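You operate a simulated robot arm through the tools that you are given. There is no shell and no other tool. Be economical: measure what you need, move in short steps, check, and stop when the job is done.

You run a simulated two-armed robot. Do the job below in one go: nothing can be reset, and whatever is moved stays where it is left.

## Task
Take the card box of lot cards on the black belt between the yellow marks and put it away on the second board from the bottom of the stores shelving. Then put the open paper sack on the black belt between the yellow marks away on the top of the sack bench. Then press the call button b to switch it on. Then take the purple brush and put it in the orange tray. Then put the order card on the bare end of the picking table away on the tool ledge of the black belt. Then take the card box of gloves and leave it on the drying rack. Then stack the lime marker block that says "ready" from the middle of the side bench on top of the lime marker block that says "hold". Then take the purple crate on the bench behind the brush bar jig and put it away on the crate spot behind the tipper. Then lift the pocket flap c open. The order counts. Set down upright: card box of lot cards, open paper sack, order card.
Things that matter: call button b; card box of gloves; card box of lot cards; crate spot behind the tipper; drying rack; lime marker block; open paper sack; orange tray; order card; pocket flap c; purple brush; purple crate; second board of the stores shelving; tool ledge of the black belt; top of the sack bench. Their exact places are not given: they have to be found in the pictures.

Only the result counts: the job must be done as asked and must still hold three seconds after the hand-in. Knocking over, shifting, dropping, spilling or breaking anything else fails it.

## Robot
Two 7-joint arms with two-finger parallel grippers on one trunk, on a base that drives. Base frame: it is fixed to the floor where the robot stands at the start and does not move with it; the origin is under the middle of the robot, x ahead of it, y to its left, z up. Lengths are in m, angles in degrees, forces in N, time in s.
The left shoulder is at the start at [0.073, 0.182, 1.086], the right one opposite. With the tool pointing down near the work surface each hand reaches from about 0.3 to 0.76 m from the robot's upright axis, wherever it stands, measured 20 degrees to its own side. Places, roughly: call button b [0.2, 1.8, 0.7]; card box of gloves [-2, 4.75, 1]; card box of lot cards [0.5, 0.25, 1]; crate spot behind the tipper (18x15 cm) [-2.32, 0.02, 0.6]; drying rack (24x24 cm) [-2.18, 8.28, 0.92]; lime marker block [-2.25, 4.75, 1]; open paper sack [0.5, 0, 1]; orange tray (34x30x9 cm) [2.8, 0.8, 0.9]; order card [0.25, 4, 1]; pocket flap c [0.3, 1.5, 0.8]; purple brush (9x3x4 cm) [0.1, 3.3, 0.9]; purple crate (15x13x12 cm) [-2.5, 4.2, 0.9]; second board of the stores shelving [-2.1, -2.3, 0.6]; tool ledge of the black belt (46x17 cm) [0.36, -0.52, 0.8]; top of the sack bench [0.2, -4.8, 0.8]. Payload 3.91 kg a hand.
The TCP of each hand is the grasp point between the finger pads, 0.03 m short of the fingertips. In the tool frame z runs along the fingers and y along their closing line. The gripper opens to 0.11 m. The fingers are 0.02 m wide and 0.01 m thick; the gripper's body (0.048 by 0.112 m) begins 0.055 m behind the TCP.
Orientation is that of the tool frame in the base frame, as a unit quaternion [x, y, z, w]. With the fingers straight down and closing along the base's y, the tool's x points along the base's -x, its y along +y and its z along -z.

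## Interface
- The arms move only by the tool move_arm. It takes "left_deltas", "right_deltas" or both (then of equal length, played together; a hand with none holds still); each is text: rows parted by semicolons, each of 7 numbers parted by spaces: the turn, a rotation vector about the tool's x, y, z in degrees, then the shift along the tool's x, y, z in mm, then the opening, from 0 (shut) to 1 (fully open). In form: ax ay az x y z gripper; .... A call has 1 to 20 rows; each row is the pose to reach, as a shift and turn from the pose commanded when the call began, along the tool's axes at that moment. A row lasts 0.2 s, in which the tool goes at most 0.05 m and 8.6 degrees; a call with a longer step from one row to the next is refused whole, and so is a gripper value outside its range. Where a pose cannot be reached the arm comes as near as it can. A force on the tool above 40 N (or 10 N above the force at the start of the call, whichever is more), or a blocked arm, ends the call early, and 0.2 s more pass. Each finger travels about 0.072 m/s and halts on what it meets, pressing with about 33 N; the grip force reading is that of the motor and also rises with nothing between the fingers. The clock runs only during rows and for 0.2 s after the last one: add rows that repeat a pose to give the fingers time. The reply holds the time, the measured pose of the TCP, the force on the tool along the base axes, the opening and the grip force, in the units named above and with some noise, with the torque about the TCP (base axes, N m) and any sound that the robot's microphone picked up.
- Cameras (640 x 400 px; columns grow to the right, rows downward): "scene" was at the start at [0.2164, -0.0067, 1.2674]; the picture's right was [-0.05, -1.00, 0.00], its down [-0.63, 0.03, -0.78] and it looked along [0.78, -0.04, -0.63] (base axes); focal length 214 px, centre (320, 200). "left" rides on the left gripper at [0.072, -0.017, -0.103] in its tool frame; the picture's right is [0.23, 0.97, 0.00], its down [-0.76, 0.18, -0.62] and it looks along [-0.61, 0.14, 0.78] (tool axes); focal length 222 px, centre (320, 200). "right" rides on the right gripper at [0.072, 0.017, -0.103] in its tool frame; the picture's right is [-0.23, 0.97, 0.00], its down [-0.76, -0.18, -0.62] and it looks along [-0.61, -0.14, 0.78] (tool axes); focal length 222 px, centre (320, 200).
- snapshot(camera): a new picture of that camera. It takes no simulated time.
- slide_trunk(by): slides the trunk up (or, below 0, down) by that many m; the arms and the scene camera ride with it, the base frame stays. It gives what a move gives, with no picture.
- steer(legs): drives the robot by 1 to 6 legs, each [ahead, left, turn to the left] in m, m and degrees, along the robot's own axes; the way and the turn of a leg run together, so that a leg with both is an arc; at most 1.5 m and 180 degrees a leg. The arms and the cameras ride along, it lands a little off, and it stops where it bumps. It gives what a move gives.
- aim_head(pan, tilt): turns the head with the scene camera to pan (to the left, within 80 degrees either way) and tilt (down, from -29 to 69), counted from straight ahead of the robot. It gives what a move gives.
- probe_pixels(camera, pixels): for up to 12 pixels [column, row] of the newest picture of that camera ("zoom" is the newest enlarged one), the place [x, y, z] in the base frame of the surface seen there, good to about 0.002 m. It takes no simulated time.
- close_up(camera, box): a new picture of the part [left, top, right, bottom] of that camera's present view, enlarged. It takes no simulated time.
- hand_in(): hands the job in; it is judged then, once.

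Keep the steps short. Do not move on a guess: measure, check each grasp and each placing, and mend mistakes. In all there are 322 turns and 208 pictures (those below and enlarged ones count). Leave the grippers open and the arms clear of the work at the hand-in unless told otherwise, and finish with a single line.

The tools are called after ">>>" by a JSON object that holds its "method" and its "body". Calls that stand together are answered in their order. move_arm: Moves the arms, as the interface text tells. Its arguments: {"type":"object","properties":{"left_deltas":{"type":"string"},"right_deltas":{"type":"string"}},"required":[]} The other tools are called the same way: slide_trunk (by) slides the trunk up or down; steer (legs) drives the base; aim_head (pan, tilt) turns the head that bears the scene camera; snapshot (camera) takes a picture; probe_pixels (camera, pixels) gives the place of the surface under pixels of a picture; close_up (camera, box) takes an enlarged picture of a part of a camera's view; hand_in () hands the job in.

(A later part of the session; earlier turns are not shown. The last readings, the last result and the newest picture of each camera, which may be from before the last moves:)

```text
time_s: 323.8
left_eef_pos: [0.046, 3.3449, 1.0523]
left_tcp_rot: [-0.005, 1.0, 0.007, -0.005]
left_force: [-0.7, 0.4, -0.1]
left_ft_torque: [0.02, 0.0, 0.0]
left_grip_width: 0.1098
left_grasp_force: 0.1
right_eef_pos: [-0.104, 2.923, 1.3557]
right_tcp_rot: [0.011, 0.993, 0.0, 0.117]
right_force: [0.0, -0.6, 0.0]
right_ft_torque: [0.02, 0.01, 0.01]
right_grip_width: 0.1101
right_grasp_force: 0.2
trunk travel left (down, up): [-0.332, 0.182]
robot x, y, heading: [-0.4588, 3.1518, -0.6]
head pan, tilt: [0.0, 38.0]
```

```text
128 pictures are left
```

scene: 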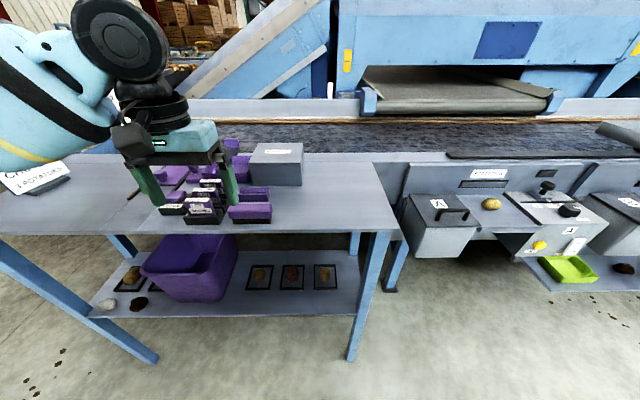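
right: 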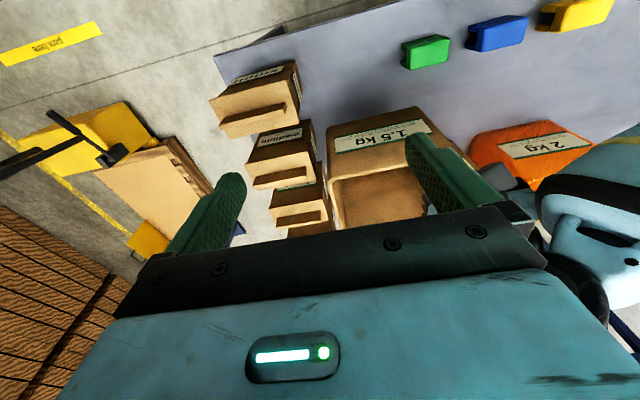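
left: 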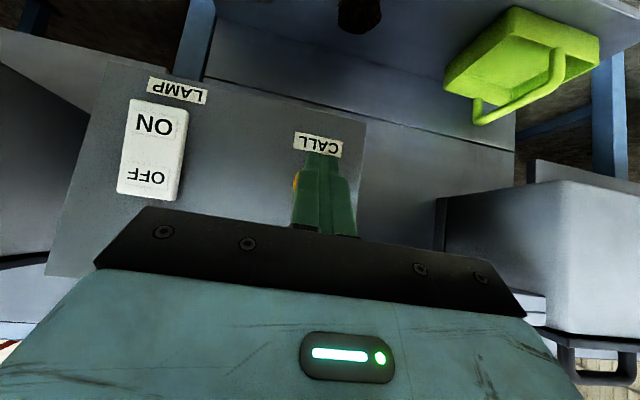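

>>> {"method": "snapshot", "body": {"camera": "left"}}

>>> {"method": "close_up", "body": {"camera": "scene", "box": [150, 130, 310, 230]}}

```text
127 pictures are left
```

left: 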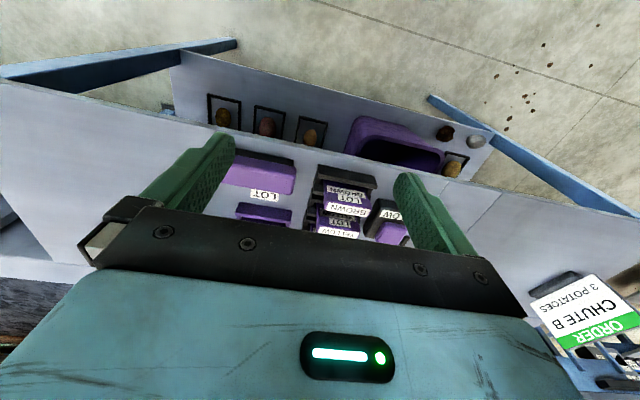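

```text
4.00 times, centred on (230, 180) of scene
```

zoom: 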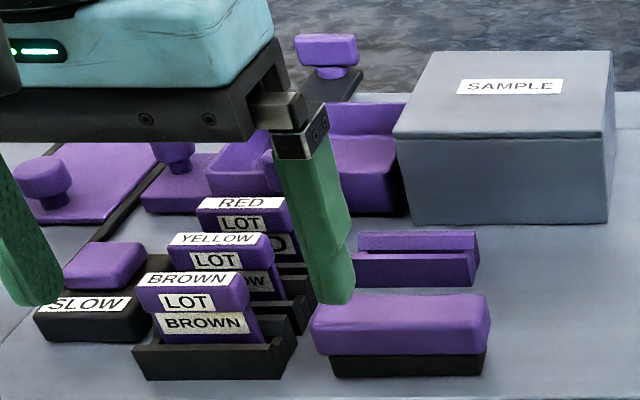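

>>> {"method": "probe_pixels", "body": {"camera": "zoom", "pixels": [[318, 330], [484, 326], [482, 300], [330, 305], [400, 312], [335, 370], [480, 368], [370, 283], [470, 280], [285, 365], [400, 340], [300, 345]]}}

>>> {"method": "probe_pixels", "body": {"camera": "left", "pixels": [[230, 170], [285, 178], [290, 160], [235, 157], [260, 175], [293, 190], [312, 175]]}}

```text
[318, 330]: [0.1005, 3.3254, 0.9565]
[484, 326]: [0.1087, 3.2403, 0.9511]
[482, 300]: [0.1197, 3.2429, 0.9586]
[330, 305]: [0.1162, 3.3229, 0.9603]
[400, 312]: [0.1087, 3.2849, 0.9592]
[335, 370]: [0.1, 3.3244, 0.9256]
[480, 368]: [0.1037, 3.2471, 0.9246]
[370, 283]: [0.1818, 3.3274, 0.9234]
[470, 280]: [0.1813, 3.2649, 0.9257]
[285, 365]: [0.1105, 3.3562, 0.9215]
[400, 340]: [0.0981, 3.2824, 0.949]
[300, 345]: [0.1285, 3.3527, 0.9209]
```

```text
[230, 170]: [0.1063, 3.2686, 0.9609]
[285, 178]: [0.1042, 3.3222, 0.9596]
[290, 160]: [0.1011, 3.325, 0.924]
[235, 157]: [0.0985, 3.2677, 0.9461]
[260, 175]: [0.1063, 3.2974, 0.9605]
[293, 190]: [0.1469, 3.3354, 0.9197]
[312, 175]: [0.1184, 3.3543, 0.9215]
```

Brush centre (0.114,3.284). Yaw the left hand 90° so it closes across the 3 cm side, above it.

>>> {"method": "move_arm", "body": {"left_deltas": "0 0 8.2 -7 -6 0 1; 0 0 16.4 -14 -12 0 1; 0 0 24.6 -21 -18 0 1; 0 0 32.8 -28 -24 0 1; 0 0 41 -35 -30 0 1; 0 0 49.2 -42 -36 0 1; 0 0 57.4 -49 -42 0 0.9; 0 0 65.6 -56 -48 0 0.8; 0 0 73.8 -62 -54 0 0.7; 0 0 82 -68 -61 0 0.6; 0 0 90 -68 -61 0 0.6; 0 0 90 -68 -61 0 0.6"}}

>>> {"method": "snapshot", "body": {"camera": "left"}}

```text
time_s: 326.4
left_eef_pos: [0.1144, 3.2833, 1.051]
left_tcp_rot: [0.704, 0.71, 0.001, -0.008]
left_force: [-0.6, 0.1, -0.4]
left_ft_torque: [0.02, 0.02, 0.03]
left_grip_width: 0.0662
left_grasp_force: 0.0
right_eef_pos: [-0.1053, 2.9235, 1.3556]
right_tcp_rot: [0.011, 0.993, 0.0, 0.117]
right_force: [-0.2, 0.1, -0.1]
right_ft_torque: [-0.01, 0.0, -0.03]
right_grip_width: 0.1096
right_grasp_force: 0.1
trunk travel left (down, up): [-0.332, 0.182]
robot x, y, heading: [-0.4592, 3.1478, -0.8]
head pan, tilt: [0.0, 38.0]
```

```text
125 pictures are left
```

left: 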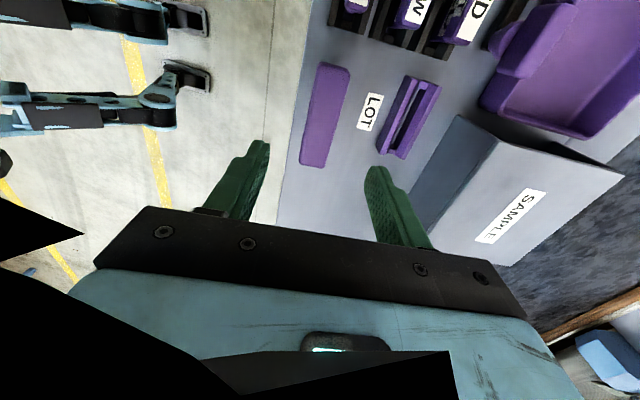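

Good straddle line. Lower to z=0.955 and close.

>>> {"method": "move_arm", "body": {"left_deltas": "0 0 0 0 0 35 0.6; 0 0 0 0 0 70 0.6; 0 0 0 0 0 96 0.6; 0 0 0 0 0 96 0.6; 0 0 0 0 0 96 0.4; 0 0 0 0 0 96 0.2; 0 0 0 0 0 96 0.1; 0 0 0 0 0 96 0.1"}}

>>> {"method": "close_up", "body": {"camera": "scene", "box": [150, 130, 310, 230]}}

```text
time_s: 328.2
left_eef_pos: [0.1118, 3.2859, 0.9539]
left_tcp_rot: [0.704, 0.71, 0.001, -0.009]
left_force: [0.9, -0.7, 0.0]
left_ft_torque: [-0.02, 0.01, 0.03]
left_grip_width: 0.0275
left_grasp_force: 32.7
right_eef_pos: [-0.1056, 2.9227, 1.3563]
right_tcp_rot: [0.01, 0.993, 0.001, 0.116]
right_force: [0.0, 0.6, -0.5]
right_ft_torque: [-0.01, 0.0, 0.0]
right_grip_width: 0.11
right_grasp_force: 0.0
trunk travel left (down, up): [-0.332, 0.182]
robot x, y, heading: [-0.4587, 3.1466, -0.9]
head pan, tilt: [0.0, 38.0]
```

```text
4.00 times, centred on (230, 180) of scene
```

zoom: 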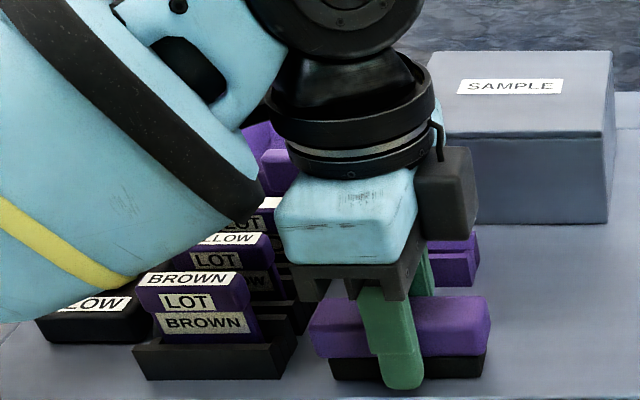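

Brush gripped (27 mm). Lift.

>>> {"method": "move_arm", "body": {"left_deltas": "0 0 0 0 0 -40 0.1; 0 0 0 0 0 -80 0.1; 0 0 0 0 0 -120 0.1; 0 0 0 0 0 -150 0.1; 0 0 0 0 0 -150 0.1"}}

>>> {"method": "aim_head", "body": {"pan": 0, "tilt": 12}}

>>> {"method": "snapshot", "body": {"camera": "scene"}}

```text
time_s: 329.4
left_eef_pos: [0.1174, 3.2829, 1.1043]
left_tcp_rot: [0.703, 0.711, 0.001, -0.008]
left_force: [0.4, 0.1, -0.9]
left_ft_torque: [0.02, 0.0, 0.02]
left_grip_width: 0.0272
left_grasp_force: 33.3
right_eef_pos: [-0.104, 2.9231, 1.3554]
right_tcp_rot: [0.012, 0.993, 0.0, 0.117]
right_force: [-0.2, -0.7, 0.0]
right_ft_torque: [0.0, -0.03, -0.02]
right_grip_width: 0.11
right_grasp_force: 0.1
trunk travel left (down, up): [-0.332, 0.182]
robot x, y, heading: [-0.4645, 3.1501, -0.7]
head pan, tilt: [0.0, 38.0]
```

```text
time_s: 330.3
left_eef_pos: [0.1168, 3.2845, 1.1038]
left_tcp_rot: [0.703, 0.711, 0.001, -0.01]
left_force: [-0.1, 0.4, 0.1]
left_ft_torque: [-0.01, 0.0, -0.01]
left_grip_width: 0.0274
left_grasp_force: 32.6
right_eef_pos: [-0.1056, 2.9234, 1.3551]
right_tcp_rot: [0.011, 0.993, 0.0, 0.116]
right_force: [0.7, 0.3, 0.3]
right_ft_torque: [0.02, -0.04, 0.02]
right_grip_width: 0.1098
right_grasp_force: 0.1
trunk travel left (down, up): [-0.332, 0.182]
robot x, y, heading: [-0.4594, 3.1451, -0.6]
head pan, tilt: [0.0, 12.0]
```

```text
123 pictures are left
```

scene: 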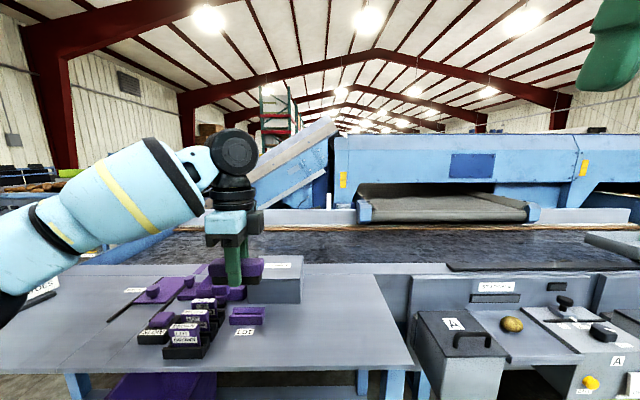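

Brush lifted. I need a route to the far side of the belt (tray at (2.8,0.8)). I'll go up the aisle to y≈5 and look across there.

>>> {"method": "steer", "body": {"legs": [[-0.45, 0, 0], [0, 0, 90], [1.3, 0, 0], [0.6, 0, 0], [0, 0, -80]]}}

>>> {"method": "snapshot", "body": {"camera": "scene"}}

```text
time_s: 349.4
left_eef_pos: [-0.3151, 5.3126, 1.1045]
left_tcp_rot: [0.634, 0.774, 0.0, -0.008]
left_force: [0.0, 0.2, 0.1]
left_ft_torque: [-0.01, 0.0, 0.02]
left_grip_width: 0.0274
left_grasp_force: 33.1
right_eef_pos: [-0.4662, 4.918, 1.3564]
right_tcp_rot: [-0.08, 0.99, 0.011, 0.116]
right_force: [0.0, -0.3, -0.1]
right_ft_torque: [0.03, 0.02, 0.05]
right_grip_width: 0.1099
right_grasp_force: 0.2
trunk travel left (down, up): [-0.332, 0.182]
robot x, y, heading: [-0.8574, 5.0723, 10.0]
head pan, tilt: [0.0, 12.0]
```

```text
122 pictures are left
```

scene: 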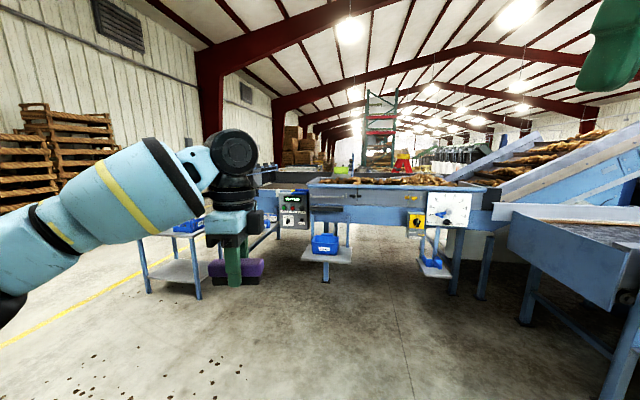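

>>> {"method": "probe_pixels", "body": {"camera": "scene", "pixels": [[120, 270], [60, 315], [160, 250], [150, 290], [180, 262], [265, 175], [320, 300], [60, 200], [140, 235], [290, 140], [330, 185], [400, 170]]}}

>>> {"method": "close_up", "body": {"camera": "scene", "box": [100, 80, 460, 305]}}

```text
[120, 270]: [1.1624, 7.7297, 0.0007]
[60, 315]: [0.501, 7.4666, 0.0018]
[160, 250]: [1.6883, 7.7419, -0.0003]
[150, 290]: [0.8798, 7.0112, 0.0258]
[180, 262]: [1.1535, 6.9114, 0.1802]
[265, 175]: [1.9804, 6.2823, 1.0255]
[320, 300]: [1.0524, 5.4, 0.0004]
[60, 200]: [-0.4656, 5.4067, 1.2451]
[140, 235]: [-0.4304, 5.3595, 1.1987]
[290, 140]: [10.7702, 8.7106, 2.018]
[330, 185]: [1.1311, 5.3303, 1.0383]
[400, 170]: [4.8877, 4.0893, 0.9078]
```

```text
1.78 times, centred on (280, 192) of scene
```

zoom: 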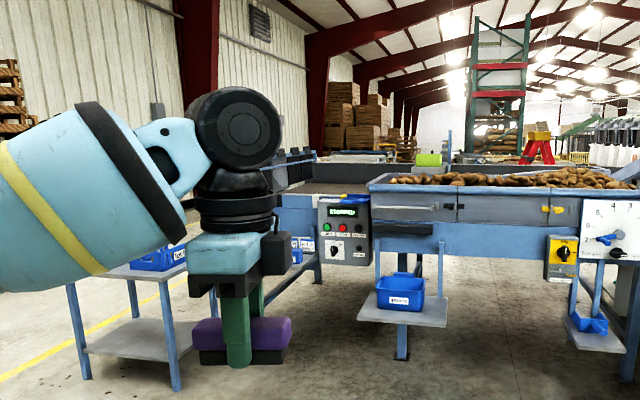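

>>> {"method": "steer", "body": {"legs": [[0, 0, -45]]}}

>>> {"method": "snapshot", "body": {"camera": "scene"}}

```text
time_s: 351.9
left_eef_pos: [-0.3091, 4.849, 1.1051]
left_tcp_rot: [0.887, 0.463, 0.004, -0.008]
left_force: [0.1, -0.6, -0.1]
left_ft_torque: [0.01, 0.0, 0.01]
left_grip_width: 0.0273
left_grasp_force: 33.4
right_eef_pos: [-0.6971, 4.6847, 1.3561]
right_tcp_rot: [0.314, 0.942, -0.035, 0.111]
right_force: [0.9, 0.2, 0.7]
right_ft_torque: [0.02, 0.02, 0.03]
right_grip_width: 0.1098
right_grasp_force: 0.1
trunk travel left (down, up): [-0.332, 0.182]
robot x, y, heading: [-0.8598, 5.0737, -36.2]
head pan, tilt: [0.0, 12.0]
```

```text
120 pictures are left
```

scene: 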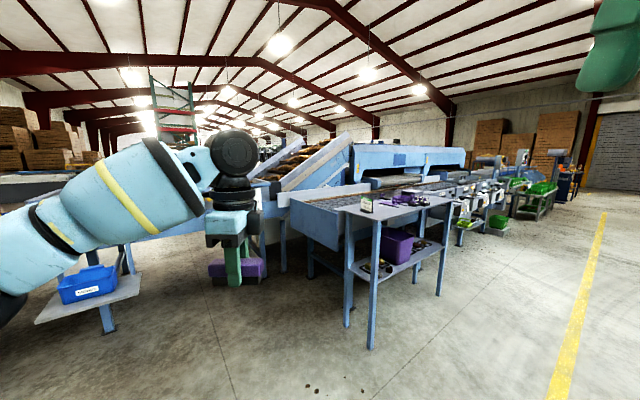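

The left end looks blocked by the incline. I'll go look at the right end of the belt instead.

>>> {"method": "steer", "body": {"legs": [[0, 0, -53.8], [1.5, 0, 0], [1.5, 0, 0], [1.5, 0, 0]]}}

```text
time_s: 376.0
left_eef_pos: [-0.808, -0.0293, 1.1044]
left_tcp_rot: [1.0, 0.004, 0.007, -0.004]
left_force: [0.1, -0.3, -0.2]
left_ft_torque: [0.02, 0.02, -0.02]
left_grip_width: 0.0274
left_grasp_force: 33.6
right_eef_pos: [-1.1679, 0.1934, 1.3546]
right_tcp_rot: [0.711, 0.693, -0.083, 0.083]
right_force: [0.6, -0.4, 0.2]
right_ft_torque: [-0.04, -0.01, -0.02]
right_grip_width: 0.11
right_grasp_force: 0.0
trunk travel left (down, up): [-0.332, 0.182]
robot x, y, heading: [-0.9434, 0.5459, -90.7]
head pan, tilt: [0.0, 12.0]
```

>>> {"method": "steer", "body": {"legs": [[1.5, 0.05, 0], [1.3, 0.05, 0], [0, 0, 80]]}}

>>> {"method": "aim_head", "body": {"pan": 0, "tilt": 22}}

>>> {"method": "snapshot", "body": {"camera": "scene"}}

```text
refused: leg 1 is longer than a leg can be; nothing moved
```

```text
time_s: 376.7
left_eef_pos: [-0.8073, -0.0286, 1.104]
left_tcp_rot: [1.0, 0.005, 0.006, -0.005]
left_force: [-0.1, -1.4, -0.6]
left_ft_torque: [-0.02, -0.02, 0.02]
left_grip_width: 0.0276
left_grasp_force: 33.0
right_eef_pos: [-1.1664, 0.1926, 1.3551]
right_tcp_rot: [0.71, 0.694, -0.082, 0.083]
right_force: [0.4, -0.8, 0.6]
right_ft_torque: [-0.03, 0.0, -0.02]
right_grip_width: 0.1101
right_grasp_force: 0.1
trunk travel left (down, up): [-0.332, 0.182]
robot x, y, heading: [-0.946, 0.5486, -90.8]
head pan, tilt: [0.0, 22.0]
```

```text
119 pictures are left
```

scene: 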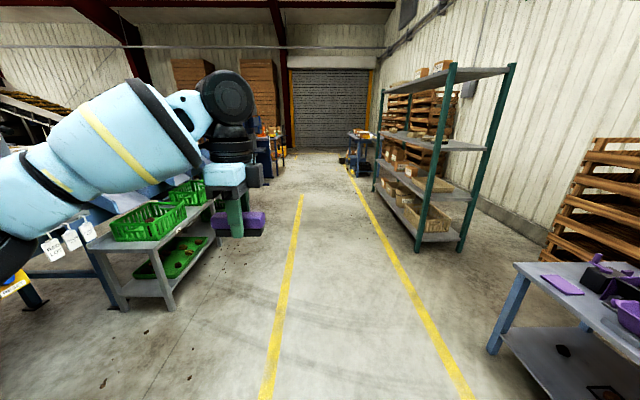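

>>> {"method": "steer", "body": {"legs": [[1.45, 0, 0], [1.45, 0, 0.5], [0, 0, 80]]}}

>>> {"method": "snapshot", "body": {"camera": "scene"}}

```text
time_s: 394.1
left_eef_pos: [-0.3681, -2.3046, 1.1041]
left_tcp_rot: [0.756, 0.655, 0.002, -0.009]
left_force: [0.6, 0.0, -1.1]
left_ft_torque: [0.04, -0.02, 0.03]
left_grip_width: 0.0275
left_grasp_force: 33.4
right_eef_pos: [-0.6429, -2.6265, 1.3563]
right_tcp_rot: [0.086, 0.989, -0.008, 0.116]
right_force: [-0.6, 0.2, -0.3]
right_ft_torque: [0.0, 0.02, 0.01]
right_grip_width: 0.1101
right_grasp_force: 0.0
trunk travel left (down, up): [-0.332, 0.182]
robot x, y, heading: [-0.9583, -2.3514, -9.3]
head pan, tilt: [0.0, 22.0]
```

```text
118 pictures are left
```

scene: 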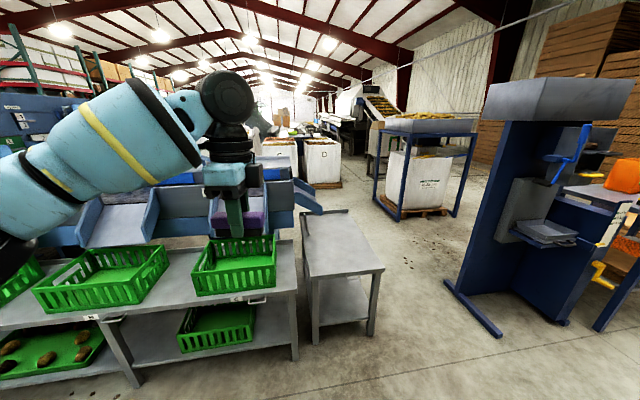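

An open way leads between the small grey table and the blue weigher. Measuring it.

>>> {"method": "probe_pixels", "body": {"camera": "scene", "pixels": [[375, 335], [384, 268], [350, 210], [500, 335], [447, 285], [400, 300], [350, 190], [385, 215], [335, 185], [320, 210], [300, 185], [430, 245]]}}

>>> {"method": "close_up", "body": {"camera": "scene", "box": [250, 100, 490, 250]}}

```text
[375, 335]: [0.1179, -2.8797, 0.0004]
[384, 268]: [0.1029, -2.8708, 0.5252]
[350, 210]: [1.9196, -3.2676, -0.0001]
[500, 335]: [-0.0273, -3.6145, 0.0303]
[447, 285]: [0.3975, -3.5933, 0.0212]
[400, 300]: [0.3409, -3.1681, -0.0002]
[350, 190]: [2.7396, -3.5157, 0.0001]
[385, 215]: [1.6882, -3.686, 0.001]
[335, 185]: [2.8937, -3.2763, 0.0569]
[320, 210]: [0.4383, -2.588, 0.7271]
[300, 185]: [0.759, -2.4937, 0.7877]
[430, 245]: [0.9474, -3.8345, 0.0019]
```

```text
2.67 times, centred on (370, 175) of scene
```

zoom: 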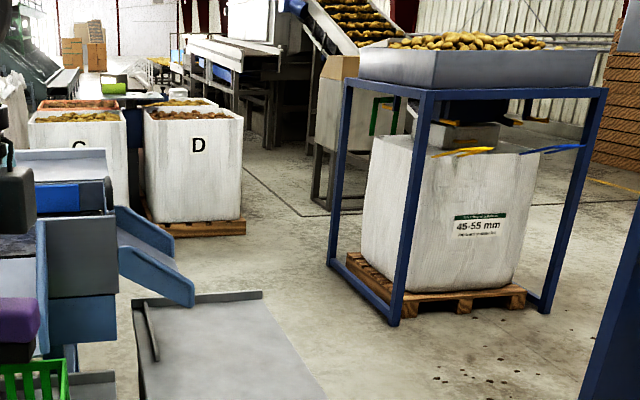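

>>> {"method": "probe_pixels", "body": {"camera": "scene", "pixels": [[490, 95], [484, 115], [500, 150], [485, 230], [625, 85], [345, 214], [300, 250], [318, 345], [300, 325], [302, 205], [325, 300]]}}

>>> {"method": "snapshot", "body": {"camera": "right"}}

```text
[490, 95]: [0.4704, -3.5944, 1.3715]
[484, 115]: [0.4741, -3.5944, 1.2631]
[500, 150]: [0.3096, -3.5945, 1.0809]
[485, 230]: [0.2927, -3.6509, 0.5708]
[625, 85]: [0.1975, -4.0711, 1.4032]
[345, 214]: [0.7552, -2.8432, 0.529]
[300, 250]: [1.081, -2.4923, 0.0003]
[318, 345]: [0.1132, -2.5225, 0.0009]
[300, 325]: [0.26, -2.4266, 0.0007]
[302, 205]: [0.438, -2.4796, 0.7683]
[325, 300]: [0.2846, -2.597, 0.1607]
```

```text
116 pictures are left
```

right: 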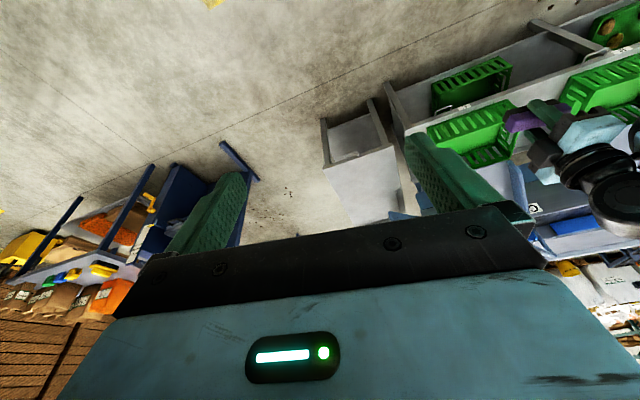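

The gap is y∈(-3.59,-2.88). I'll pass it sideways, facing +y, so that the arms stay over the low table. First line up.

>>> {"method": "steer", "body": {"legs": [[0, 0, 99.3], [-0.87, 0, 0]]}}

>>> {"method": "snapshot", "body": {"camera": "scene"}}

```text
time_s: 402.9
left_eef_pos: [-1.1082, -2.6505, 1.1039]
left_tcp_rot: [0.017, 1.0, -0.004, -0.007]
left_force: [-0.3, -0.4, -1.2]
left_ft_torque: [-0.02, 0.02, -0.02]
left_grip_width: 0.0275
left_grasp_force: 32.6
right_eef_pos: [-0.7599, -2.8886, 1.3557]
right_tcp_rot: [-0.678, 0.726, 0.081, 0.084]
right_force: [0.1, -0.3, 0.9]
right_ft_torque: [0.02, 0.0, 0.0]
right_grip_width: 0.1097
right_grasp_force: 0.1
trunk travel left (down, up): [-0.332, 0.182]
robot x, y, heading: [-0.9981, -3.2354, 86.7]
head pan, tilt: [0.0, 22.0]
```

```text
115 pictures are left
```

scene: 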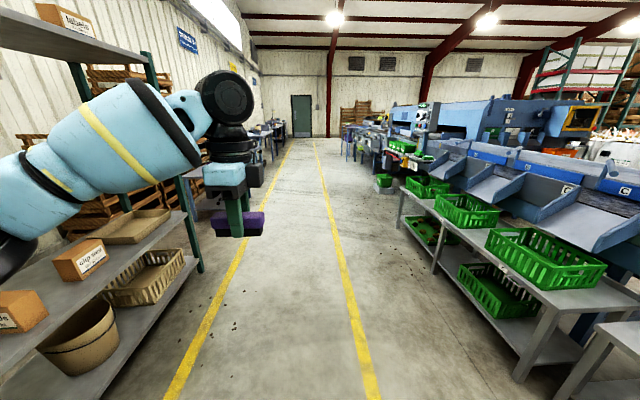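

>>> {"method": "steer", "body": {"legs": [[0, 0, 3.3], [0, -0.75, 0]]}}

>>> {"method": "snapshot", "body": {"camera": "scene"}}

```text
time_s: 410.3
left_eef_pos: [-0.4044, -2.6557, 1.1045]
left_tcp_rot: [-0.017, 1.0, -0.005, -0.007]
left_force: [0.3, 0.7, -0.3]
left_ft_torque: [0.0, 0.0, -0.01]
left_grip_width: 0.0273
left_grasp_force: 32.6
right_eef_pos: [-0.0395, -2.8683, 1.3541]
right_tcp_rot: [-0.702, 0.703, 0.083, 0.081]
right_force: [-0.1, 0.0, 0.4]
right_ft_torque: [0.02, -0.02, 0.01]
right_grip_width: 0.1101
right_grasp_force: 0.1
trunk travel left (down, up): [-0.332, 0.182]
robot x, y, heading: [-0.2552, -3.2255, 90.7]
head pan, tilt: [0.0, 22.0]
```

```text
114 pictures are left
```

scene: 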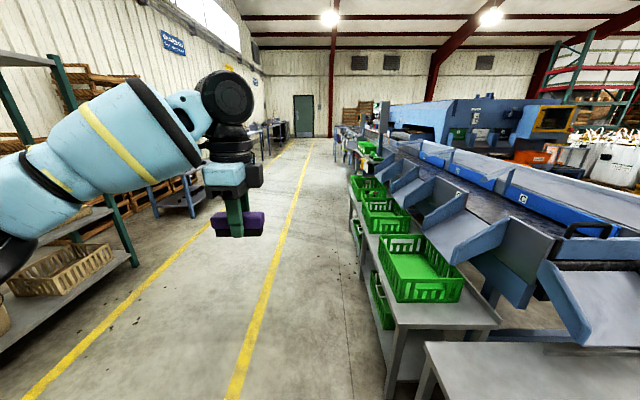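

Centred in the gap. Continue sideways 1.2 m.

>>> {"method": "steer", "body": {"legs": [[0, -0.6, -0.7], [0, -0.7, 0]]}}

>>> {"method": "snapshot", "body": {"camera": "scene"}}

```text
time_s: 422.1
left_eef_pos: [0.8949, -2.6586, 1.1043]
left_tcp_rot: [-0.007, 1.0, -0.005, -0.007]
left_force: [0.2, 0.3, -1.0]
left_ft_torque: [-0.01, 0.01, -0.01]
left_grip_width: 0.0271
left_grasp_force: 32.7
right_eef_pos: [1.2552, -2.8794, 1.355]
right_tcp_rot: [-0.695, 0.709, 0.083, 0.083]
right_force: [-0.2, -0.3, 0.0]
right_ft_torque: [0.03, -0.02, 0.0]
right_grip_width: 0.11
right_grasp_force: 0.0
trunk travel left (down, up): [-0.332, 0.182]
robot x, y, heading: [1.032, -3.2345, 89.6]
head pan, tilt: [0.0, 22.0]
```

```text
113 pictures are left
```

scene: 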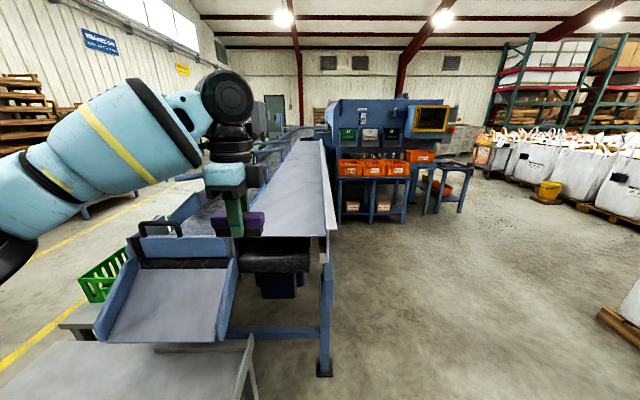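

Open floor beyond. Orange trays are visible at (375,167) and (420,155). Measuring.

>>> {"method": "close_up", "body": {"camera": "scene", "box": [310, 85, 500, 235]}}

>>> {"method": "probe_pixels", "body": {"camera": "scene", "pixels": [[350, 172], [375, 172], [398, 172], [420, 157], [445, 165], [440, 190], [345, 225], [400, 220], [460, 210], [425, 210], [325, 375], [460, 165]]}}

```text
2.67 times, centred on (405, 160) of scene
```

zoom: 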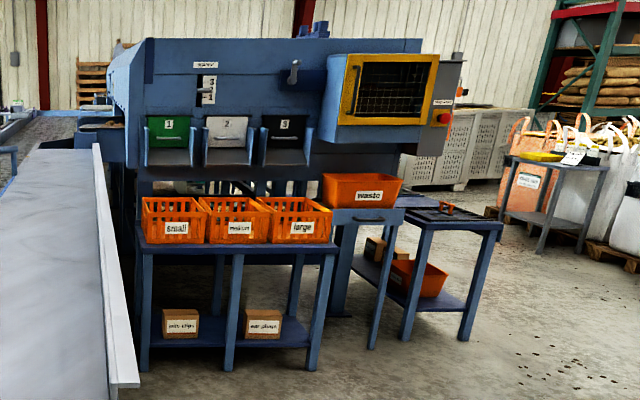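

```text
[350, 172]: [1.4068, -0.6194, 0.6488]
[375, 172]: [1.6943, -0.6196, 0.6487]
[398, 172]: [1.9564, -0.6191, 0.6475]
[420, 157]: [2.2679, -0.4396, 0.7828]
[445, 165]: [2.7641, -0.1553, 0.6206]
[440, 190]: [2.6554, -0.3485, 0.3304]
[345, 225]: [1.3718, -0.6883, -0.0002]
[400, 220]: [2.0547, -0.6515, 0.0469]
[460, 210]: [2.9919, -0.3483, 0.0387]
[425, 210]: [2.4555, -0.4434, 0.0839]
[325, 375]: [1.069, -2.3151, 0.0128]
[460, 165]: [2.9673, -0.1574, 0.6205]
```

The target tray must be farther, behind the machine corner. Move into the open floor and look.

>>> {"method": "steer", "body": {"legs": [[0, -0.95, 0], [1.35, 0, 0]]}}

>>> {"method": "snapshot", "body": {"camera": "scene"}}

```text
time_s: 436.9
left_eef_pos: [1.8723, -1.3125, 1.1035]
left_tcp_rot: [0.007, 1.0, -0.005, -0.006]
left_force: [0.7, -0.1, -0.9]
left_ft_torque: [0.02, 0.0, -0.01]
left_grip_width: 0.0275
left_grasp_force: 32.9
right_eef_pos: [2.2267, -1.5431, 1.3551]
right_tcp_rot: [-0.686, 0.719, 0.082, 0.083]
right_force: [-0.4, 0.9, -0.1]
right_ft_torque: [0.03, -0.03, -0.04]
right_grip_width: 0.11
right_grasp_force: 0.1
trunk travel left (down, up): [-0.332, 0.182]
robot x, y, heading: [1.995, -1.8872, 87.9]
head pan, tilt: [0.0, 22.0]
```

```text
111 pictures are left
```

scene: 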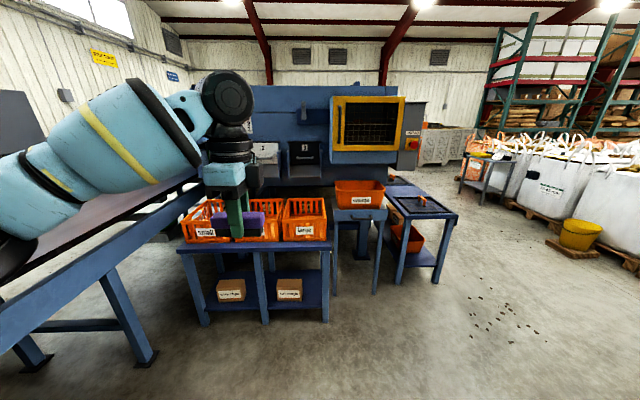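

>>> {"method": "steer", "body": {"legs": [[0, -1.4, 2], [1.4, 0, 0], [0, 0, 50]]}}

>>> {"method": "snapshot", "body": {"camera": "scene"}}

```text
time_s: 443.2
left_eef_pos: [2.4939, -1.3309, 1.1041]
left_tcp_rot: [-0.003, 1.0, -0.005, -0.008]
left_force: [-0.2, -0.4, -0.5]
left_ft_torque: [0.01, 0.01, 0.02]
left_grip_width: 0.0271
left_grasp_force: 32.9
right_eef_pos: [2.8518, -1.5539, 1.3568]
right_tcp_rot: [-0.694, 0.711, 0.085, 0.081]
right_force: [0.1, -0.1, 0.6]
right_ft_torque: [0.01, 0.07, -0.01]
right_grip_width: 0.1098
right_grasp_force: 0.1
trunk travel left (down, up): [-0.332, 0.182]
robot x, y, heading: [2.624, -1.9017, 89.2]
head pan, tilt: [0.0, 22.0]
stopped in leg 1: the robot was blocked; the commanded pose is now the measured one
```

```text
110 pictures are left
```

scene: 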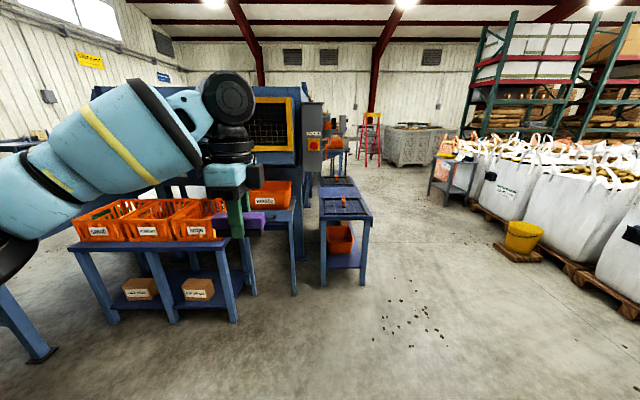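

Blocked on the right (a bag pallet). Ease left and check where the far orange things are.

>>> {"method": "probe_pixels", "body": {"camera": "scene", "pixels": [[335, 125], [345, 150], [340, 190], [341, 205], [365, 240], [520, 255], [630, 300], [430, 240], [370, 165], [585, 290]]}}

>>> {"method": "close_up", "body": {"camera": "scene", "box": [280, 90, 440, 220]}}

```text
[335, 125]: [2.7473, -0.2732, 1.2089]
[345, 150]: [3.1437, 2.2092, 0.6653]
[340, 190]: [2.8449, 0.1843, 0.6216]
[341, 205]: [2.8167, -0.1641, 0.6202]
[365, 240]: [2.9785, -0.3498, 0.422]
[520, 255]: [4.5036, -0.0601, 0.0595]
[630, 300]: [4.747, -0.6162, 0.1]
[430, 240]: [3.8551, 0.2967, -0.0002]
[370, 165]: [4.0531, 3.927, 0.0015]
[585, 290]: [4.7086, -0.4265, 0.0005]
```

```text
3.08 times, centred on (360, 155) of scene
```

zoom: 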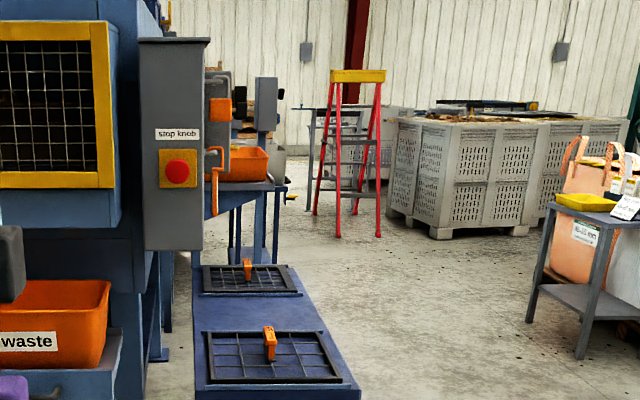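

The target orange tray is behind the panel on a blue bench (zoom (245,160)). Drive ahead, then right around the low table.

>>> {"method": "steer", "body": {"legs": [[0, 0.1, 0], [0.75, 0, 0]]}}

>>> {"method": "aim_head", "body": {"pan": -40, "tilt": 30}}

>>> {"method": "snapshot", "body": {"camera": "scene"}}

```text
time_s: 448.4
left_eef_pos: [2.4264, -0.574, 1.1032]
left_tcp_rot: [0.009, 1.0, -0.005, -0.008]
left_force: [0.1, 0.3, -1.0]
left_ft_torque: [0.0, 0.01, 0.03]
left_grip_width: 0.0277
left_grasp_force: 33.1
right_eef_pos: [2.779, -0.8044, 1.3554]
right_tcp_rot: [-0.685, 0.719, 0.082, 0.083]
right_force: [-0.1, 0.4, 0.1]
right_ft_torque: [-0.05, 0.0, 0.0]
right_grip_width: 0.11
right_grasp_force: 0.1
trunk travel left (down, up): [-0.332, 0.182]
robot x, y, heading: [2.5472, -1.1511, 87.7]
head pan, tilt: [0.0, 22.0]
```

```text
time_s: 449.5
left_eef_pos: [2.4272, -0.5736, 1.1026]
left_tcp_rot: [0.009, 1.0, -0.005, -0.008]
left_force: [0.0, 0.4, -1.2]
left_ft_torque: [0.0, 0.02, -0.01]
left_grip_width: 0.0275
left_grasp_force: 32.7
right_eef_pos: [2.7818, -0.8048, 1.3558]
right_tcp_rot: [-0.687, 0.717, 0.082, 0.081]
right_force: [54.1, -8.1, -25.0]
right_ft_torque: [3.12, 3.37, 5.62]
right_grip_width: 0.1102
right_grasp_force: 0.2
trunk travel left (down, up): [-0.332, 0.182]
robot x, y, heading: [2.5467, -1.1511, 87.8]
head pan, tilt: [-40.0, 30.0]
```

```text
108 pictures are left
```

scene: 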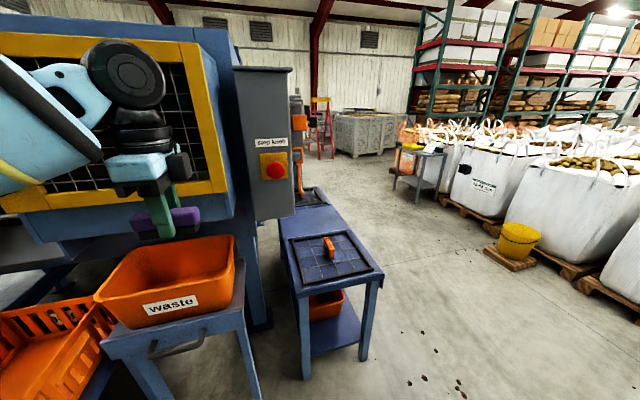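

Head back to centre. Then go right 1.05 m and ahead 1.4 m.

>>> {"method": "aim_head", "body": {"pan": 0, "tilt": 25}}

>>> {"method": "steer", "body": {"legs": [[0, -1.2, 2], [1.4, 0, 0], [0.4, 0, 0], [0, 0, 60]]}}

>>> {"method": "snapshot", "body": {"camera": "scene"}}

```text
time_s: 450.6
left_eef_pos: [2.4257, -0.5737, 1.1033]
left_tcp_rot: [0.009, 1.0, -0.005, -0.009]
left_force: [-0.3, -0.4, -1.8]
left_ft_torque: [0.0, 0.0, 0.0]
left_grip_width: 0.0272
left_grasp_force: 32.5
right_eef_pos: [2.7779, -0.8041, 1.3569]
right_tcp_rot: [-0.685, 0.719, 0.082, 0.083]
right_force: [1.6, 0.8, -0.8]
right_ft_torque: [0.01, 0.02, 0.01]
right_grip_width: 0.1101
right_grasp_force: 0.0
trunk travel left (down, up): [-0.332, 0.182]
robot x, y, heading: [2.5492, -1.1493, 87.8]
head pan, tilt: [0.0, 25.0]
```

```text
time_s: 472.7
left_eef_pos: [3.2345, 0.7987, 1.1025]
left_tcp_rot: [-0.492, 0.871, -0.009, -0.004]
left_force: [-0.3, 0.2, -0.6]
left_ft_torque: [0.0, -0.02, 0.0]
left_grip_width: 0.0275
left_grasp_force: 33.2
right_eef_pos: [3.6113, 0.9893, 1.3555]
right_tcp_rot: [0.953, -0.281, -0.113, -0.03]
right_force: [0.5, -0.4, 0.6]
right_ft_torque: [0.0, -0.01, 0.02]
right_grip_width: 0.1102
right_grasp_force: 0.0
trunk travel left (down, up): [-0.332, 0.182]
robot x, y, heading: [3.7981, 0.6153, 147.7]
head pan, tilt: [0.0, 25.0]
```

```text
107 pictures are left
```

scene: 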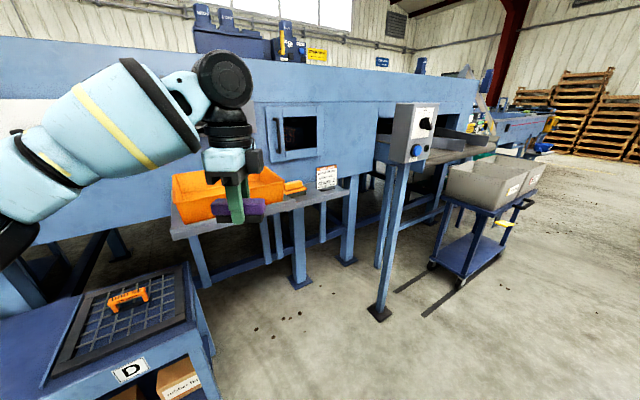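

The orange tray is on the shelf at (225,190). Measuring its rim and floor.

>>> {"method": "probe_pixels", "body": {"camera": "scene", "pixels": [[178, 180], [180, 205], [215, 188], [205, 172], [270, 175], [282, 182], [200, 215], [275, 205], [225, 185], [295, 190], [250, 190]]}}

>>> {"method": "close_up", "body": {"camera": "scene", "box": [150, 130, 350, 255]}}

>>> {"method": "snapshot", "body": {"camera": "left"}}

```text
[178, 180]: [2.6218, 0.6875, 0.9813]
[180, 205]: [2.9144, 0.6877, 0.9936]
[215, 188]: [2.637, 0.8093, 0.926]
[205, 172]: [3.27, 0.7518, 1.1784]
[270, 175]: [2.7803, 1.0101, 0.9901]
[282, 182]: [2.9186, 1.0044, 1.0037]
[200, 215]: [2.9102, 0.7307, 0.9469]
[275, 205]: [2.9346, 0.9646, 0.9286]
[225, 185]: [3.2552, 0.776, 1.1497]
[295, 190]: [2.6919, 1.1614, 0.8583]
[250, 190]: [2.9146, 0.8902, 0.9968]
```

```text
3.20 times, centred on (250, 192) of scene
```

zoom: 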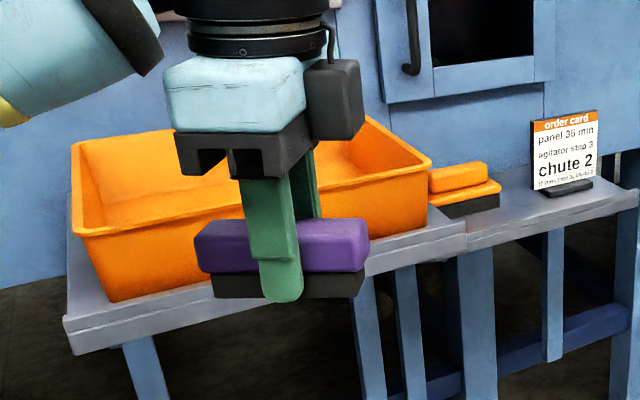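

```text
105 pictures are left
```

left: 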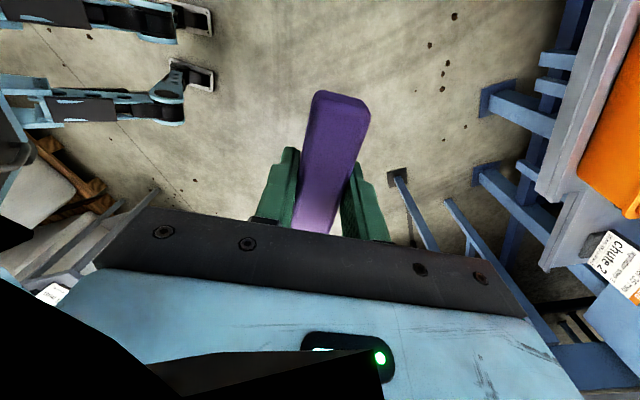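

Tray rim: x 2.62–2.92, y 0.69–1.01, z≈0.995. Drive so the brush is over its middle (2.77,0.85).

>>> {"method": "steer", "body": {"legs": [[0.42, 0.205, 0]]}}

>>> {"method": "snapshot", "body": {"camera": "scene"}}

>>> {"method": "snapshot", "body": {"camera": "left"}}

```text
time_s: 475.5
left_eef_pos: [2.7689, 0.85, 1.1027]
left_tcp_rot: [-0.491, 0.871, -0.008, -0.003]
left_force: [-0.1, -0.4, 0.1]
left_ft_torque: [0.03, 0.0, 0.02]
left_grip_width: 0.0273
left_grasp_force: 33.3
right_eef_pos: [3.1444, 1.0386, 1.3565]
right_tcp_rot: [0.953, -0.28, -0.113, -0.03]
right_force: [-0.1, -1.2, 0.6]
right_ft_torque: [0.0, 0.01, -0.02]
right_grip_width: 0.1101
right_grasp_force: 0.1
trunk travel left (down, up): [-0.332, 0.182]
robot x, y, heading: [3.3274, 0.6633, 147.6]
head pan, tilt: [0.0, 25.0]
```

```text
104 pictures are left
```

scene: 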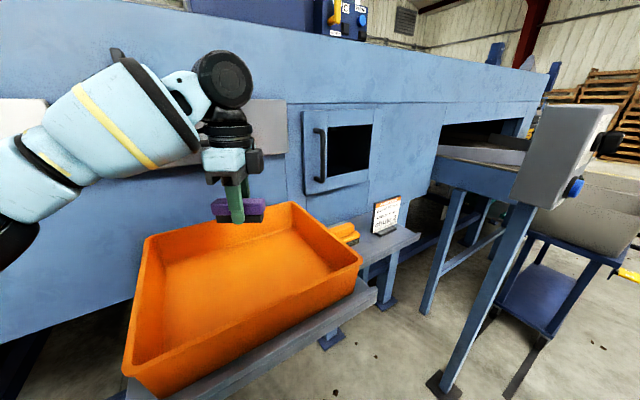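

```text
103 pictures are left
```

left: 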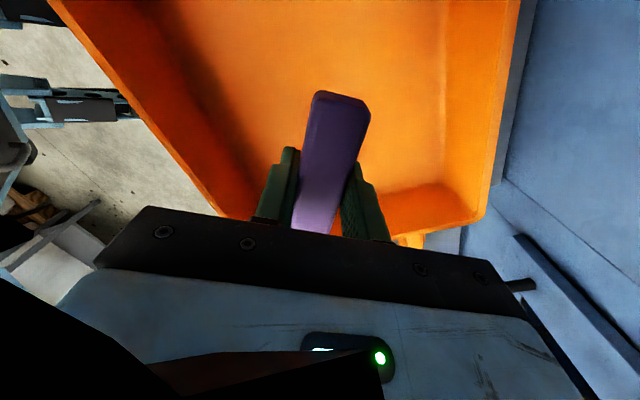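

>>> {"method": "probe_pixels", "body": {"camera": "scene", "pixels": [[230, 270], [260, 250], [270, 150], [235, 240], [300, 260], [190, 60]]}}

>>> {"method": "move_arm", "body": {"left_deltas": "0 0 0 0 0 40 0.1; 0 0 0 0 0 80 0.1; 0 0 0 0 0 110 0.1; 0 0 0 0 0 130 0.1; 0 0 0 0 0 135 0.1; 0 0 0 0 0 135 0.1"}}

```text
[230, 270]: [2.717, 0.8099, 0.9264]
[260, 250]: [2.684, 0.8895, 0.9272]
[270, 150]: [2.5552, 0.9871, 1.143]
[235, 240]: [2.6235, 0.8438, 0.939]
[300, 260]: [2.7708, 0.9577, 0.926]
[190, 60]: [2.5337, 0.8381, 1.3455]
```

```text
time_s: 476.9
left_eef_pos: [2.7692, 0.846, 0.9682]
left_tcp_rot: [-0.491, 0.871, -0.008, -0.003]
left_force: [1.1, -0.2, 0.0]
left_ft_torque: [-0.01, -0.01, -0.01]
left_grip_width: 0.0274
left_grasp_force: 33.1
right_eef_pos: [3.1458, 1.0393, 1.3562]
right_tcp_rot: [0.952, -0.281, -0.113, -0.032]
right_force: [0.4, -0.1, 0.0]
right_ft_torque: [-0.04, 0.01, 0.04]
right_grip_width: 0.1102
right_grasp_force: 0.0
trunk travel left (down, up): [-0.332, 0.182]
robot x, y, heading: [3.3278, 0.6629, 147.5]
head pan, tilt: [0.0, 25.0]
```

Tray floor z=0.926. Lower 7 mm more, release, and rise.

>>> {"method": "move_arm", "body": {"left_deltas": "0 0 0 0 0 4 0.1; 0 0 0 0 0 7 0.1; 0 0 0 0 0 7 0.1; 0 0 0 0 0 7 0.35; 0 0 0 0 0 7 0.6; 0 0 0 0 0 7 0.6; 0 0 0 0 0 -40 0.6; 0 0 0 0 0 -90 0.6; 0 0 0 0 0 -135 0.6; 0 0 0 0 0 -135 0.6"}}

>>> {"method": "snapshot", "body": {"camera": "scene"}}

```text
time_s: 479.1
left_eef_pos: [2.767, 0.8468, 1.1032]
left_tcp_rot: [-0.491, 0.871, -0.01, -0.003]
left_force: [0.2, 0.6, 0.6]
left_ft_torque: [-0.02, 0.0, -0.03]
left_grip_width: 0.066
left_grasp_force: 0.1
right_eef_pos: [3.1442, 1.0383, 1.3568]
right_tcp_rot: [0.953, -0.28, -0.113, -0.031]
right_force: [-0.7, 0.5, -0.4]
right_ft_torque: [-0.01, 0.03, -0.02]
right_grip_width: 0.1098
right_grasp_force: 0.1
trunk travel left (down, up): [-0.332, 0.182]
robot x, y, heading: [3.3293, 0.6634, 147.8]
head pan, tilt: [0.0, 25.0]
```

```text
102 pictures are left
```

scene: 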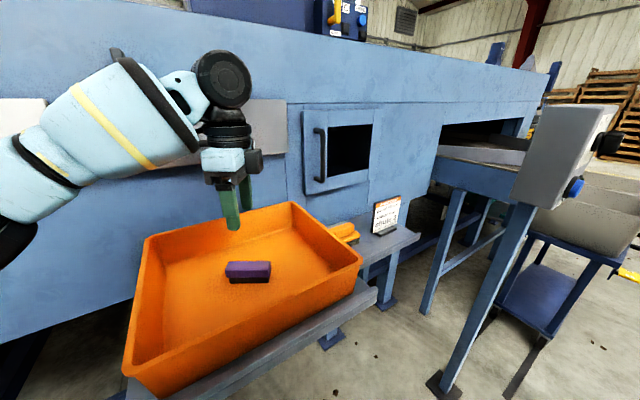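

Brush is in the tray. Now the way back, in reverse: first away from the tray and turned to +y.

>>> {"method": "steer", "body": {"legs": [[-0.42, -0.2, 0], [0, 0, -57.8], [-0.9, 0, 0], [-0.85, 0, 0]]}}

```text
time_s: 492.9
left_eef_pos: [3.6316, -0.5609, 1.1033]
left_tcp_rot: [-0.008, 1.0, -0.006, -0.008]
left_force: [0.0, -0.7, 0.5]
left_ft_torque: [-0.01, -0.03, 0.0]
left_grip_width: 0.0661
left_grasp_force: 0.0
right_eef_pos: [3.9943, -0.7785, 1.3555]
right_tcp_rot: [-0.698, 0.707, 0.085, 0.082]
right_force: [-0.6, -0.2, -0.3]
right_ft_torque: [-0.02, 0.0, -0.05]
right_grip_width: 0.11
right_grasp_force: 0.1
trunk travel left (down, up): [-0.332, 0.182]
robot x, y, heading: [3.7725, -1.1309, 89.7]
head pan, tilt: [0.0, 25.0]
```

>>> {"method": "steer", "body": {"legs": [[0, 1.22, 0.3], [-0.75, 0, 0], [0, 0.55, 0]]}}

```text
time_s: 512.6
left_eef_pos: [1.8432, -1.377, 1.1035]
left_tcp_rot: [-0.038, 0.999, -0.006, -0.007]
left_force: [-0.3, -0.1, 0.0]
left_ft_torque: [0.0, -0.03, 0.02]
left_grip_width: 0.066
left_grasp_force: 0.1
right_eef_pos: [2.2173, -1.5721, 1.3558]
right_tcp_rot: [0.718, -0.686, -0.086, -0.079]
right_force: [0.5, 0.3, 0.3]
right_ft_torque: [-0.02, -0.02, 0.0]
right_grip_width: 0.1099
right_grasp_force: 0.2
trunk travel left (down, up): [-0.332, 0.182]
robot x, y, heading: [2.0168, -1.9393, 93.3]
head pan, tilt: [0.0, 25.0]
```

>>> {"method": "steer", "body": {"legs": [[0, 0, -3.3], [-1.295, 0, 0], [0, 0.6, 0]]}}

```text
time_s: 525.0
left_eef_pos: [1.2779, -2.6728, 1.1027]
left_tcp_rot: [0.006, 1.0, -0.005, -0.008]
left_force: [0.4, -0.4, -0.7]
left_ft_torque: [-0.02, -0.01, 0.02]
left_grip_width: 0.066
left_grasp_force: 0.0
right_eef_pos: [1.6338, -2.9008, 1.3557]
right_tcp_rot: [-0.687, 0.718, 0.083, 0.082]
right_force: [0.7, 0.1, 0.4]
right_ft_torque: [-0.03, 0.03, -0.01]
right_grip_width: 0.1099
right_grasp_force: 0.0
trunk travel left (down, up): [-0.332, 0.182]
robot x, y, heading: [1.4019, -3.2503, 88.4]
head pan, tilt: [0.0, 25.0]
```

>>> {"method": "steer", "body": {"legs": [[0.02, 0, 1.6], [0, 0.7, 0]]}}

```text
time_s: 531.9
left_eef_pos: [0.5724, -2.6528, 1.1023]
left_tcp_rot: [-0.007, 1.0, -0.005, -0.008]
left_force: [0.4, -0.3, 0.4]
left_ft_torque: [-0.01, 0.02, 0.0]
left_grip_width: 0.0662
left_grasp_force: 0.0
right_eef_pos: [0.9335, -2.8705, 1.3558]
right_tcp_rot: [-0.697, 0.708, 0.084, 0.081]
right_force: [-0.6, 0.2, -0.7]
right_ft_torque: [-0.01, -0.02, 0.01]
right_grip_width: 0.1099
right_grasp_force: 0.1
trunk travel left (down, up): [-0.332, 0.182]
robot x, y, heading: [0.7121, -3.2255, 89.5]
head pan, tilt: [0.0, 25.0]
```

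>>> {"method": "steer", "body": {"legs": [[0, 0.85, 0.5], [0, 0.8, 0], [1.4, 0, 0], [1.4, 0, 0]]}}

```text
time_s: 559.8
left_eef_pos: [-1.107, 0.1352, 1.1032]
left_tcp_rot: [-0.025, 1.0, -0.005, -0.008]
left_force: [0.1, -0.9, -0.1]
left_ft_torque: [0.02, -0.02, 0.01]
left_grip_width: 0.0661
left_grasp_force: 0.1
right_eef_pos: [-0.7366, -0.0673, 1.3555]
right_tcp_rot: [0.71, -0.694, -0.086, -0.079]
right_force: [0.0, -1.2, 0.3]
right_ft_torque: [0.0, 0.01, -0.02]
right_grip_width: 0.11
right_grasp_force: 0.1
trunk travel left (down, up): [-0.332, 0.182]
robot x, y, heading: [-0.9446, -0.4284, 92.0]
head pan, tilt: [0.0, 25.0]
```

Back in the aisle. Drive to the bare end of the picking table for the order card.

>>> {"method": "steer", "body": {"legs": [[1.4, 0, -3], [1.4, 0, 0], [1.35, 0, 0], [0, 0, -89]]}}

>>> {"method": "aim_head", "body": {"pan": 0, "tilt": 36}}

>>> {"method": "snapshot", "body": {"camera": "scene"}}

```text
time_s: 583.5
left_eef_pos: [-0.2919, 3.8656, 1.1034]
left_tcp_rot: [0.704, 0.711, 0.002, -0.009]
left_force: [0.5, 0.5, -0.1]
left_ft_torque: [-0.01, -0.03, 0.01]
left_grip_width: 0.0663
left_grasp_force: 0.0
right_eef_pos: [-0.5105, 3.505, 1.3565]
right_tcp_rot: [0.009, 0.993, 0.002, 0.118]
right_force: [0.0, -0.5, 0.2]
right_ft_torque: [0.07, 0.02, -0.02]
right_grip_width: 0.11
right_grasp_force: 0.1
trunk travel left (down, up): [-0.332, 0.182]
robot x, y, heading: [-0.8662, 3.7275, -0.7]
head pan, tilt: [0.0, 25.0]
```

```text
time_s: 584.2
left_eef_pos: [-0.2919, 3.8659, 1.1036]
left_tcp_rot: [0.703, 0.711, 0.002, -0.009]
left_force: [0.7, -0.4, 0.3]
left_ft_torque: [-0.01, -0.01, 0.0]
left_grip_width: 0.0657
left_grasp_force: 0.1
right_eef_pos: [-0.5115, 3.5056, 1.3554]
right_tcp_rot: [0.01, 0.993, 0.002, 0.118]
right_force: [0.2, -0.3, -0.2]
right_ft_torque: [-0.01, -0.01, 0.0]
right_grip_width: 0.1099
right_grasp_force: 0.1
trunk travel left (down, up): [-0.332, 0.182]
robot x, y, heading: [-0.8687, 3.7275, -0.6]
head pan, tilt: [0.0, 36.0]
```

```text
101 pictures are left
```

scene: 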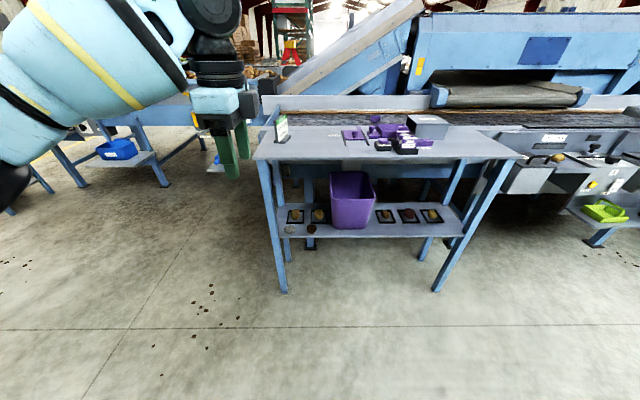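

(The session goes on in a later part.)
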